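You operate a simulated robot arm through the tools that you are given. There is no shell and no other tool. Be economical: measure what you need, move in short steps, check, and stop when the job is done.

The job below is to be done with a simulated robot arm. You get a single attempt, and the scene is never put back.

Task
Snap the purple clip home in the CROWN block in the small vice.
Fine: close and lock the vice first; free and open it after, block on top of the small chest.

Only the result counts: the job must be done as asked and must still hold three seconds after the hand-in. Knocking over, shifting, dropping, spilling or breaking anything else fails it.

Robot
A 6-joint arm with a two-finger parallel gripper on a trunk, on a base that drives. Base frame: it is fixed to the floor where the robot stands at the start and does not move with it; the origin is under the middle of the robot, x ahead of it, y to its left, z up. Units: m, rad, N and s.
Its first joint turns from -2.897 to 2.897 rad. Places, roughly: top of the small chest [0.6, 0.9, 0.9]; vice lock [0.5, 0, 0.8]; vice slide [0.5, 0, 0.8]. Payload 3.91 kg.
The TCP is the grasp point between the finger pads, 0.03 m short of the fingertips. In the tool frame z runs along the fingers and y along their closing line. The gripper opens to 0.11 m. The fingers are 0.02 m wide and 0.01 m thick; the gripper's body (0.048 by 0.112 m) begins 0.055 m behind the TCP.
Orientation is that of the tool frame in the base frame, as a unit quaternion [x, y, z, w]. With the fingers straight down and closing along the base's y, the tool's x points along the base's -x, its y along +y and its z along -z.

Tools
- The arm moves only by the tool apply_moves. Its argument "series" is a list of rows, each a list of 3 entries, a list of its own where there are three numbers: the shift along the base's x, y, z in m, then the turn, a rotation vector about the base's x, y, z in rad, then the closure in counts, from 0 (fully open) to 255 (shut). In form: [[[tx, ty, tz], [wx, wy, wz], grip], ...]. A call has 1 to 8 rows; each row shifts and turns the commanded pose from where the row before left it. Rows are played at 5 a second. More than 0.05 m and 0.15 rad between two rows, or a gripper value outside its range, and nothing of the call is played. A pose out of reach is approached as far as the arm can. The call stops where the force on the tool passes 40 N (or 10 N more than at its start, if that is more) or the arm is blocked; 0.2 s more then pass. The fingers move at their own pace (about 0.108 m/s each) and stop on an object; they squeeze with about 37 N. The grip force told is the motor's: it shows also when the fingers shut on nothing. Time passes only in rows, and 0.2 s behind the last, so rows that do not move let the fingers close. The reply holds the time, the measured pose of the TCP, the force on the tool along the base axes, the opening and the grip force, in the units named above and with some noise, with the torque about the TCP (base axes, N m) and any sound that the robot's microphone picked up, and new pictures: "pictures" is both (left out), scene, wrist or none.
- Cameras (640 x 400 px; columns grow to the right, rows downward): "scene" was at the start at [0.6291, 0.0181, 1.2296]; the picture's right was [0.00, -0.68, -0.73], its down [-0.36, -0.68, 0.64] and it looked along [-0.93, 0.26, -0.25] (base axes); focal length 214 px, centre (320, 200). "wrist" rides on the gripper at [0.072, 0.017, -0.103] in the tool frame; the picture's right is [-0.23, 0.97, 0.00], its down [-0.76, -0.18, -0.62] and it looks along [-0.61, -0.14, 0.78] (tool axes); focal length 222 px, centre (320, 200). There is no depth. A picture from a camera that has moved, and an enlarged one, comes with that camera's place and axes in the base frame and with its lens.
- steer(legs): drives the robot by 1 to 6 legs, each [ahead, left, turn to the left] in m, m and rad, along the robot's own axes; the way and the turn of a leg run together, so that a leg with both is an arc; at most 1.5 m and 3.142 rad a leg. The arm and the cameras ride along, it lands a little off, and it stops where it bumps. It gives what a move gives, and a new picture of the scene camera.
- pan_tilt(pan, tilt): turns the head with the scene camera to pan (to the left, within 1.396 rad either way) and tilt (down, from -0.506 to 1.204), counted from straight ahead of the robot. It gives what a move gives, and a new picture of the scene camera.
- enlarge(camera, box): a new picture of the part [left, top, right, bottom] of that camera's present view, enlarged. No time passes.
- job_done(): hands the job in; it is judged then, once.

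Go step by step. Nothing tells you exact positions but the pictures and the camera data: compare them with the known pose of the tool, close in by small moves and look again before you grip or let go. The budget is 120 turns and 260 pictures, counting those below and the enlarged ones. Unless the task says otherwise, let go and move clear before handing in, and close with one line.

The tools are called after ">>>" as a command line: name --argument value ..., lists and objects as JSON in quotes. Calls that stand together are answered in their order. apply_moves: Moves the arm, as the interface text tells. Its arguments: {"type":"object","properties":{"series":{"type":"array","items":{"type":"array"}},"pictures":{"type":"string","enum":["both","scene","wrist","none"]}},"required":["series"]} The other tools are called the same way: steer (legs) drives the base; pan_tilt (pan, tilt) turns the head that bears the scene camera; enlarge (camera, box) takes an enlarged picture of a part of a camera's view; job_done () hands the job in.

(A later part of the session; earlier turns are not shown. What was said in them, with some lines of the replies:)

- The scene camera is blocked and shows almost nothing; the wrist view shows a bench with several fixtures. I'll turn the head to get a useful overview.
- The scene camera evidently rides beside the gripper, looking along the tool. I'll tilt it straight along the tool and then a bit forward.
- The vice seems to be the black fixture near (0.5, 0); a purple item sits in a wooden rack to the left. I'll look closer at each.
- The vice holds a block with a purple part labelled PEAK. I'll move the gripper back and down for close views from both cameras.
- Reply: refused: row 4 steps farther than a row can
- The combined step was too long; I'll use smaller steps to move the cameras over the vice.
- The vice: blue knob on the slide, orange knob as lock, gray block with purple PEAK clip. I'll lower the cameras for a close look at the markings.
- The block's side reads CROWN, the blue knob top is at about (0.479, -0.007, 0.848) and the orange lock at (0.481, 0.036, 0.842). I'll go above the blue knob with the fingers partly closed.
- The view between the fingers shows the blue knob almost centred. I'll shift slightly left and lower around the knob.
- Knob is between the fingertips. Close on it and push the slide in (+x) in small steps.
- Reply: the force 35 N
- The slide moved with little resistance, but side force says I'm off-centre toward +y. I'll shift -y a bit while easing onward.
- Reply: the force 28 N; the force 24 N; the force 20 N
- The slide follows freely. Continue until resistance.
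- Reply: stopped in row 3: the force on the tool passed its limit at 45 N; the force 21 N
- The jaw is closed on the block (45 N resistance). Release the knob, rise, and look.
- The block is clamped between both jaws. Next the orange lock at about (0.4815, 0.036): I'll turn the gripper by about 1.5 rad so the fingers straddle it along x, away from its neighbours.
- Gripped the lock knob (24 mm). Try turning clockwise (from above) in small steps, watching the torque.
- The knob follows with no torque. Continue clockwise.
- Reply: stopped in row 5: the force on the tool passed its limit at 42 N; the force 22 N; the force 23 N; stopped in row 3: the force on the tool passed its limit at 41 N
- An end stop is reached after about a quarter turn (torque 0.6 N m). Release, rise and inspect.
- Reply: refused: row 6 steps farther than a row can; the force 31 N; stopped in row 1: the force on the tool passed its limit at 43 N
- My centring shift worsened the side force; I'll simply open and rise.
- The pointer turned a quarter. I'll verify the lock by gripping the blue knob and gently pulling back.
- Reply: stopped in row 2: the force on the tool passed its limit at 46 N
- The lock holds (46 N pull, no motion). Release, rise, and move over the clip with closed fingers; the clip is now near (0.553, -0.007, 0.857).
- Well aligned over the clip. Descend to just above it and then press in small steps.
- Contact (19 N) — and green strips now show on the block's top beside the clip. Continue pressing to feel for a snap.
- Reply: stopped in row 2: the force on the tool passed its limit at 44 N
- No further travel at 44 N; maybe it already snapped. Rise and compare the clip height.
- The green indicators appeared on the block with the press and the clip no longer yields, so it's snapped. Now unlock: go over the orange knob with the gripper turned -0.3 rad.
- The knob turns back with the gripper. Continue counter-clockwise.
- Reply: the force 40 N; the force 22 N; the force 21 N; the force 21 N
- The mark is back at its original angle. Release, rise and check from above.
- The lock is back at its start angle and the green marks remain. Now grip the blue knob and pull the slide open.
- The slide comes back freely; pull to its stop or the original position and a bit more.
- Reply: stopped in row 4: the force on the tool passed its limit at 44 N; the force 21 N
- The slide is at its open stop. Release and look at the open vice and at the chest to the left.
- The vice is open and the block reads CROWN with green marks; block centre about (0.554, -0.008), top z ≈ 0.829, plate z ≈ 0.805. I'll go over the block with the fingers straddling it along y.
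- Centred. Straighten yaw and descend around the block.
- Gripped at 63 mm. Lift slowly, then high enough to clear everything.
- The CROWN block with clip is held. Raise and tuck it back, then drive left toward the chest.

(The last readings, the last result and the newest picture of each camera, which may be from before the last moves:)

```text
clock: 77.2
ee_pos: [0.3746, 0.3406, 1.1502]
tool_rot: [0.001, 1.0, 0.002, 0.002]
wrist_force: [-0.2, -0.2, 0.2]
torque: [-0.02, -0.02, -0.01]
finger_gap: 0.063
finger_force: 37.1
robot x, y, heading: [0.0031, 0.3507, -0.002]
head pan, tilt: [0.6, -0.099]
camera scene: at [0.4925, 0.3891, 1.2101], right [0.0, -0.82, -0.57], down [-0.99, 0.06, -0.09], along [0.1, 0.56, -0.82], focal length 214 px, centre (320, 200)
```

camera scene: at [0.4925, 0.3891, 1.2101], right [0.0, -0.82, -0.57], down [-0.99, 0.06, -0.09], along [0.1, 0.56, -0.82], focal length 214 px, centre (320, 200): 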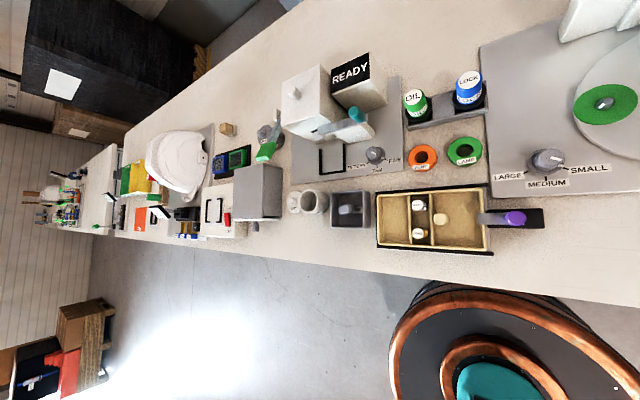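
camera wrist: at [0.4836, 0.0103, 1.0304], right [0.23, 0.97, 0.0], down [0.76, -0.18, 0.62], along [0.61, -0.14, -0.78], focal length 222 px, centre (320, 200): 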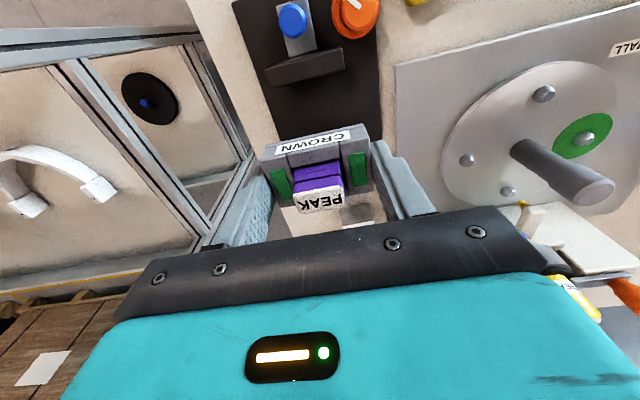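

The gray box near the predicted spot should be the small chest. Drive a bit more and look down on it.

>>> steer --legs '[[0, 0.35, 0]]'

>>> pan_tilt --pan 0.3 --tilt 0.0

>>> enlarge --camera "scene" --box '[160, 80, 400, 300]'

```text
clock: 79.4
ee_pos: [0.377, 0.6884, 1.1503]
tool_rot: [0.005, 1.0, 0.002, 0.002]
wrist_force: [0.4, 0.2, -1.9]
torque: [0.01, -0.01, -0.01]
finger_gap: 0.063
finger_force: 36.8
robot x, y, heading: [0.0026, 0.7026, -0.008]
head pan, tilt: [0.6, -0.099]
camera scene: at [0.4943, 0.7364, 1.2101], right [-0.01, -0.82, -0.57], down [-0.99, 0.07, -0.08], along [0.11, 0.56, -0.82], focal length 214 px, centre (320, 200)
```

scene: 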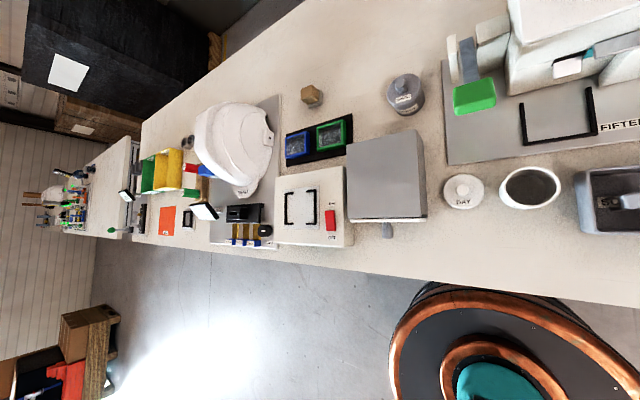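

```text
clock: 80.2
ee_pos: [0.3755, 0.6877, 1.1498]
tool_rot: [0.004, 1.0, 0.002, 0.002]
wrist_force: [0.0, -0.4, -0.9]
torque: [0.01, 0.04, -0.01]
finger_gap: 0.0633
finger_force: 36.9
robot x, y, heading: [-0.0007, 0.7024, -0.004]
head pan, tilt: [0.3, 0.0]
camera scene: at [0.4854, 0.714, 1.1959], right [-0.01, -0.95, -0.3], down [-1.0, 0.01, 0.0], along [0.01, 0.3, -0.95], focal length 214 px, centre (320, 200)
```

scene: 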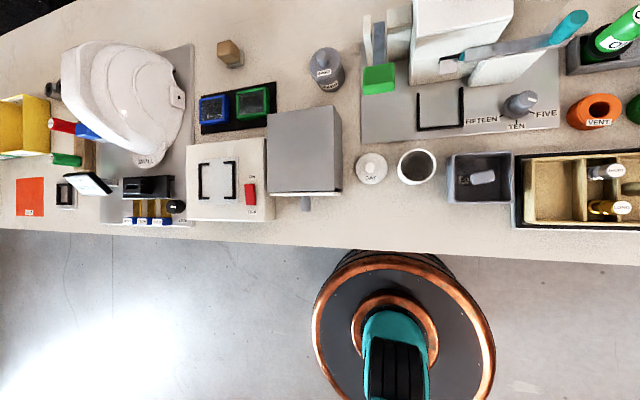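

```text
1.82 times, centred on (280, 190) of scene
camera zoom: at [0.4854, 0.714, 1.1959], right [-0.01, -0.95, -0.3], down [-1.0, 0.01, 0.0], along [0.01, 0.3, -0.95], focal length 390 px, centre (393, 218)
```

zoom: 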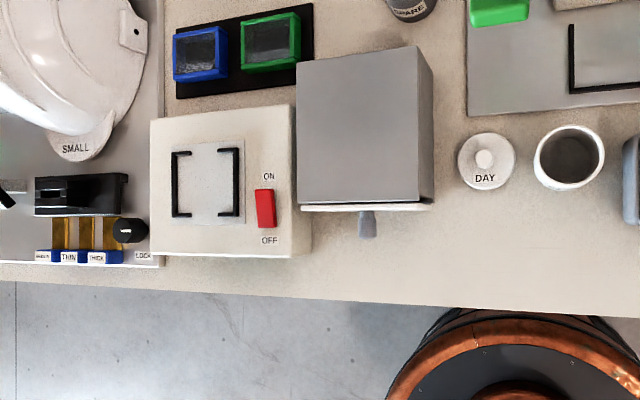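

The small chest is the gray box with a drawer knob, top centre near (0.56, 0.84). Move the block above it at height and check alignment.

>>> apply_moves --series '[[[0.035, 0.03, 0], [0, 0, 0], 130], [[0.035, 0.03, 0], [0, 0, 0], 130], [[0.035, 0.03, 0], [0, 0, 0], 130], [[0.035, 0.03, 0], [0, 0, 0], 130], [[0.035, 0.03, 0], [0, 0, 0], 130], [[0, 0, -0.05], [0, 0, 0], 130], [[0, 0, -0.03], [0, 0, 0], 130]]' --pictures "wrist"

>>> pan_tilt --pan 0.0 --tilt 0.5

```text
clock: 81.8
ee_pos: [0.5473, 0.8378, 1.0706]
tool_rot: [0.004, 1.0, 0.002, 0.001]
wrist_force: [-0.2, 0.4, -0.2]
torque: [-0.03, -0.02, 0.02]
finger_gap: 0.0632
finger_force: 37.3
robot x, y, heading: [0.0023, 0.7032, -0.007]
head pan, tilt: [0.3, 0.0]
camera wrist: at [0.4746, 0.8567, 1.1742], right [0.24, 0.97, 0.0], down [0.76, -0.19, 0.63], along [0.61, -0.14, -0.78], focal length 222 px, centre (320, 200)
```

wrist: 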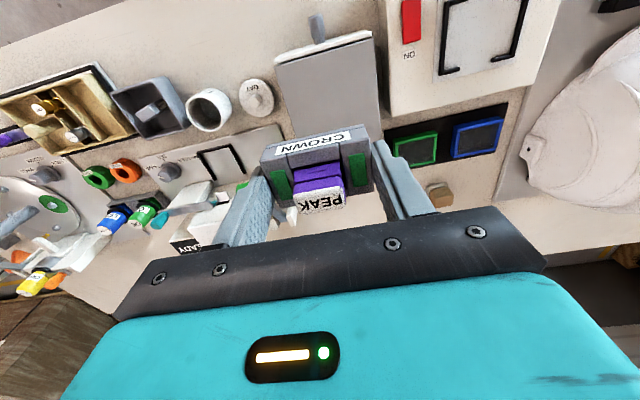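

```text
clock: 82.8
ee_pos: [0.5479, 0.8394, 1.0716]
tool_rot: [0.005, 1.0, 0.002, 0.002]
wrist_force: [0.1, 0.3, -0.5]
torque: [-0.04, 0.0, 0.0]
finger_gap: 0.063
finger_force: 36.9
robot x, y, heading: [-0.0014, 0.7059, -0.011]
head pan, tilt: [0.0, 0.499]
camera scene: at [0.611, 0.8381, 1.1114], right [-0.01, -1.0, 0.0], down [-0.88, 0.01, 0.48], along [-0.48, 0.01, -0.88], focal length 214 px, centre (320, 200)
```

scene: 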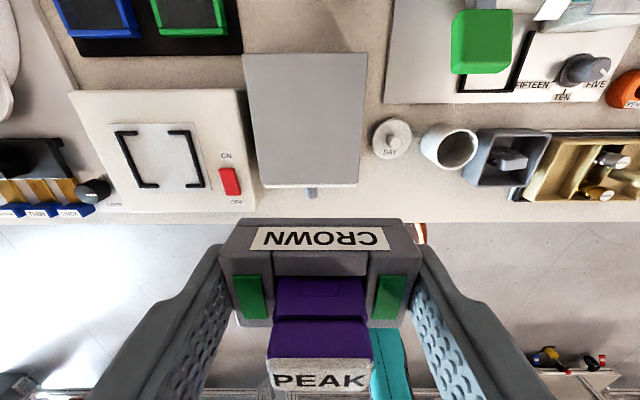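

Triangulation puts the chest top at z ≈ 0.871, x from 0.50 to 0.636, centre y ≈ 0.856. Move over its middle and come down to just above.

>>> apply_moves --series '[[[0.02, 0.017, 0], [0, 0, 0.01], 130], [[0, 0, -0.05], [0, 0, 0], 130], [[0, 0, -0.05], [0, 0, 0], 130], [[0, 0, -0.03], [0, 0, 0], 130]]' --pictures "both"

```text
clock: 83.8
ee_pos: [0.5691, 0.8557, 0.9404]
tool_rot: [0.0, 1.0, 0.001, 0.002]
wrist_force: [0.4, -0.2, -0.9]
torque: [-0.02, -0.03, -0.03]
finger_gap: 0.0632
finger_force: 37.3
robot x, y, heading: [0.0004, 0.6996, -0.01]
head pan, tilt: [0.0, 0.499]
camera scene: at [0.6326, 0.8559, 0.9797], right [0.0, -1.0, 0.0], down [-0.88, 0.0, 0.48], along [-0.48, 0.0, -0.88], focal length 214 px, centre (320, 200)
camera wrist: at [0.4961, 0.873, 1.0428], right [0.23, 0.97, 0.0], down [0.76, -0.18, 0.63], along [0.61, -0.14, -0.78], focal length 222 px, centre (320, 200)
```

scene: 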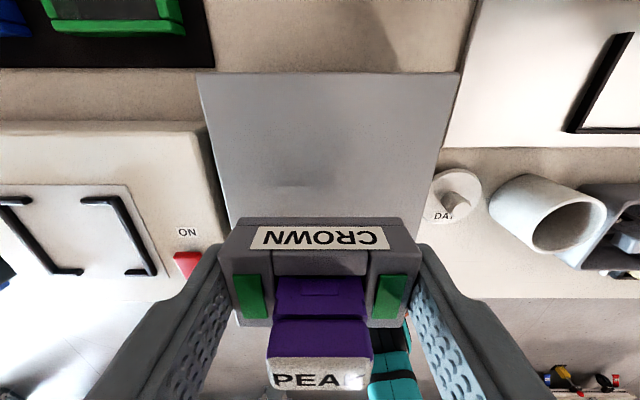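
wrist: 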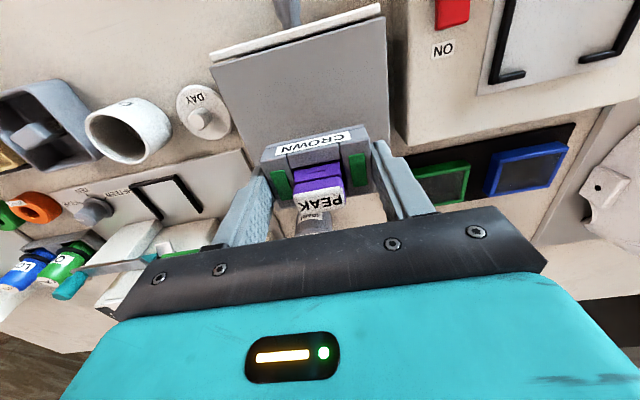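

Aligned over the chest's middle. Lower gently to contact.

>>> apply_moves --series '[[[-0.001, -0.001, -0.015], [0, 0, 0], 130], [[0, 0, -0.006], [0, 0, 0], 130], [[0, 0, -0.003], [0, 0, 0], 130], [[0, 0, -0.003], [0, 0, 0], 130], [[0, 0, -0.002], [0, 0, 0], 130]]' --pictures "both"

```text
clock: 85.0
ee_pos: [0.569, 0.8543, 0.912]
tool_rot: [0.0, 1.0, 0.001, 0.001]
wrist_force: [0.4, 0.1, -0.2]
torque: [0.01, 0.03, -0.01]
finger_gap: 0.0632
finger_force: 36.5
robot x, y, heading: [-0.0004, 0.7051, -0.006]
head pan, tilt: [0.0, 0.499]
camera scene: at [0.6322, 0.8542, 0.951], right [0.0, -1.0, 0.0], down [-0.88, 0.0, 0.48], along [-0.48, 0.0, -0.88], focal length 214 px, centre (320, 200)
camera wrist: at [0.4958, 0.8713, 1.0143], right [0.23, 0.97, 0.0], down [0.76, -0.18, 0.62], along [0.61, -0.14, -0.78], focal length 222 px, centre (320, 200)
```

scene: 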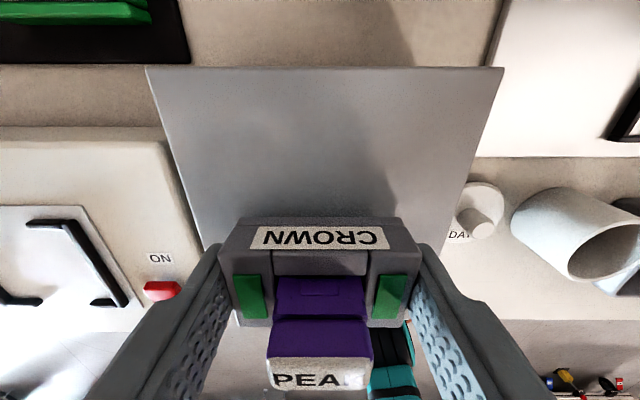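
wrist: 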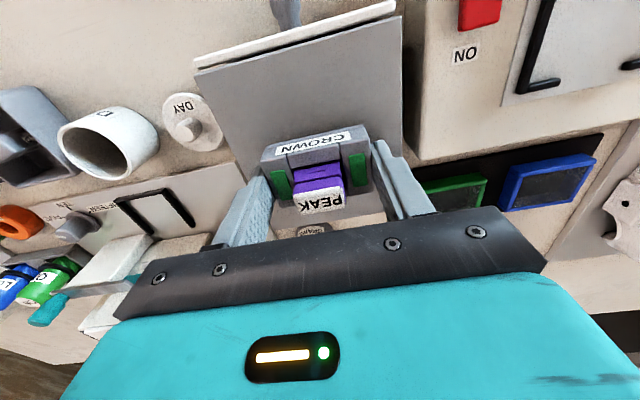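

>>> apply_moves --series '[[[0, 0, -0.003], [0, 0, 0], 130], [[0, 0, -0.002], [0, 0, 0], 130], [[0, 0, -0.002], [0, 0, 0], 130], [[0, 0, -0.002], [0, 0, 0], 130], [[0, 0, -0.002], [0, 0, 0], 130], [[0, 0, -0.002], [0, 0, 0], 130]]' --pictures "scene"

```text
clock: 86.3
ee_pos: [0.5693, 0.8526, 0.8999]
tool_rot: [-0.001, 1.0, 0.003, 0.003]
wrist_force: [-0.6, 1.1, 28.3]
torque: [-0.16, 0.27, 0.01]
finger_gap: 0.0633
finger_force: 36.8
robot x, y, heading: [0.0052, 0.7007, -0.007]
head pan, tilt: [0.0, 0.499]
camera scene: at [0.6327, 0.8543, 0.9401], right [0.0, -1.0, 0.0], down [-0.88, 0.0, 0.47], along [-0.47, 0.0, -0.88], focal length 214 px, centre (320, 200)
```

scene: 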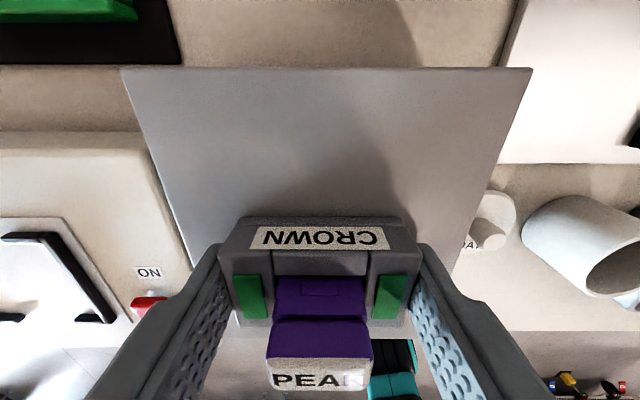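

The block rests on the chest. Relieve the pressure slightly and open.

>>> apply_moves --series '[[[0, 0, 0.0015], [0, 0, 0], 130], [[0, 0, 0], [0, 0, 0], 95], [[0, 0, 0], [0, 0, 0], 80], [[0, 0, 0], [0, 0, 0], 60]]' --pictures "both"

```text
clock: 87.3
ee_pos: [0.5698, 0.8536, 0.9012]
tool_rot: [0.0, 1.0, 0.002, 0.002]
wrist_force: [-0.1, 0.2, 0.1]
torque: [-0.01, 0.05, -0.02]
finger_gap: 0.0841
finger_force: 0.1
robot x, y, heading: [-0.0023, 0.7001, -0.012]
head pan, tilt: [0.0, 0.499]
camera scene: at [0.633, 0.8539, 0.9396], right [0.0, -1.0, 0.0], down [-0.88, 0.0, 0.48], along [-0.48, 0.0, -0.88], focal length 214 px, centre (320, 200)
camera wrist: at [0.4966, 0.8709, 1.0028], right [0.23, 0.97, 0.0], down [0.76, -0.18, 0.62], along [0.61, -0.14, -0.78], focal length 222 px, centre (320, 200)
```

scene: 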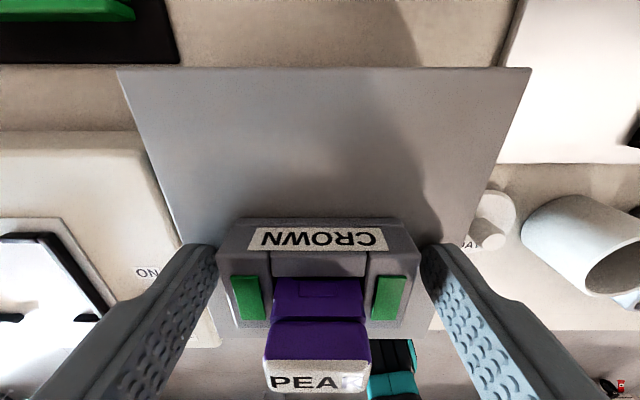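
wrist: 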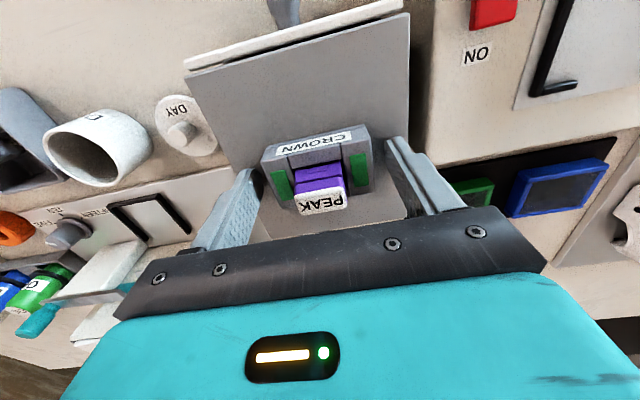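

Block sits on the chest, fingers open. Rise straight up and take a check view of the block and the vice.

>>> apply_moves --series '[[[0, 0, 0.03], [0, 0, 0], 60], [[0, 0, 0.05], [0, 0, 0], 60], [[0, 0, 0.05], [0, 0, 0], 60], [[0, 0, 0.05], [0, 0, 0], 60], [[-0.05, 0, 0], [0, 0, 0], 60], [[-0.05, 0, 0], [0, 0, 0], 60], [[-0.05, 0, 0], [0, 0, 0], 60]]' --pictures "none"

>>> pan_tilt --pan 0.0 --tilt 0.0

>>> enlarge --camera "scene" --box '[220, 80, 420, 260]'

>>> pan_tilt --pan -0.9 --tilt 0.0

```text
clock: 89.0
ee_pos: [0.42, 0.8535, 1.081]
tool_rot: [-0.001, 1.0, 0.002, 0.001]
wrist_force: [0.3, 0.5, -0.9]
torque: [-0.02, 0.09, 0.0]
finger_gap: 0.0843
finger_force: 0.0
robot x, y, heading: [0.0047, 0.7041, -0.01]
head pan, tilt: [0.0, 0.499]
```

```text
clock: 89.9
ee_pos: [0.4204, 0.853, 1.0805]
tool_rot: [0.0, 1.0, 0.002, 0.001]
wrist_force: [-0.2, 0.0, 0.6]
torque: [0.02, 0.01, -0.02]
finger_gap: 0.0843
finger_force: 0.1
robot x, y, heading: [-0.0004, 0.7039, -0.008]
head pan, tilt: [0.0, 0.0]
camera scene: at [0.5294, 0.854, 1.1221], right [0.0, -1.0, 0.0], down [-1.0, 0.0, 0.0], along [0.0, 0.0, -1.0], focal length 214 px, centre (320, 200)
```

scene: 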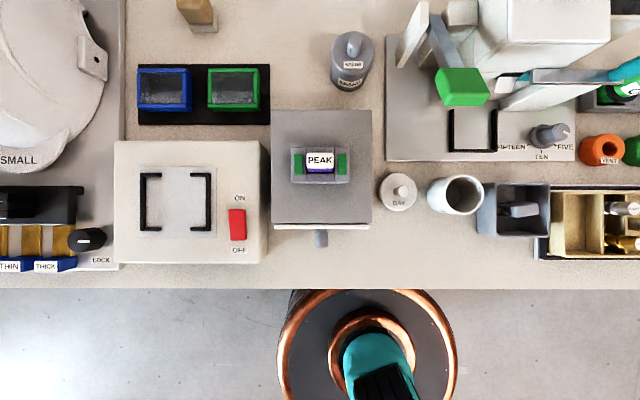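

```text
2.22 times, centred on (320, 170) of scene
camera zoom: at [0.5294, 0.854, 1.1221], right [0.0, -1.0, 0.0], down [-1.0, 0.0, 0.0], along [0.0, 0.0, -1.0], focal length 477 px, centre (320, 267)
```

zoom: 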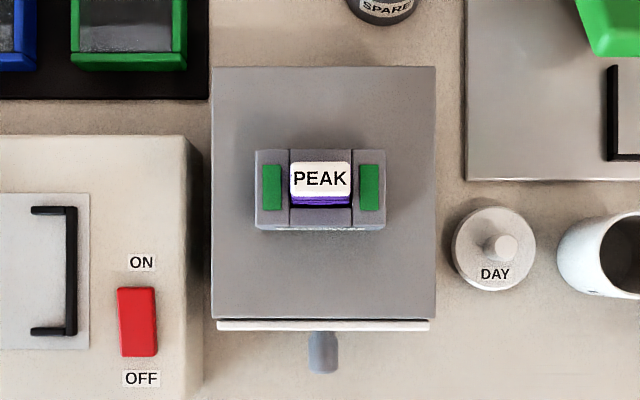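

```text
clock: 91.1
ee_pos: [0.4197, 0.8539, 1.0816]
tool_rot: [-0.001, 1.0, 0.001, 0.002]
wrist_force: [0.0, -0.8, -0.2]
torque: [0.02, -0.04, -0.01]
finger_gap: 0.084
finger_force: 0.1
robot x, y, heading: [0.0017, 0.6994, -0.011]
head pan, tilt: [-0.901, 0.0]
camera scene: at [0.5295, 0.7834, 1.1559], right [0.0, -0.62, 0.78], down [-1.0, 0.0, 0.0], along [0.0, -0.78, -0.62], focal length 214 px, centre (320, 200)
```

scene: 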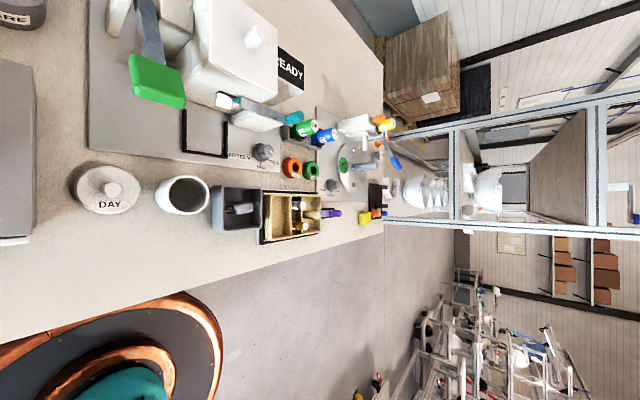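

The block stands squarely on the chest with the clip in and its green marks showing. The vice was left unlocked and open, and nothing else in view looks disturbed, so I'm handing in.

>>> job_done

```text
The job is handed in.
```

The purple clip is snapped into the CROWN block (no click was heard, but green marks appeared as I pressed), the vice is unlocked and open, and the block is on top of the small chest.
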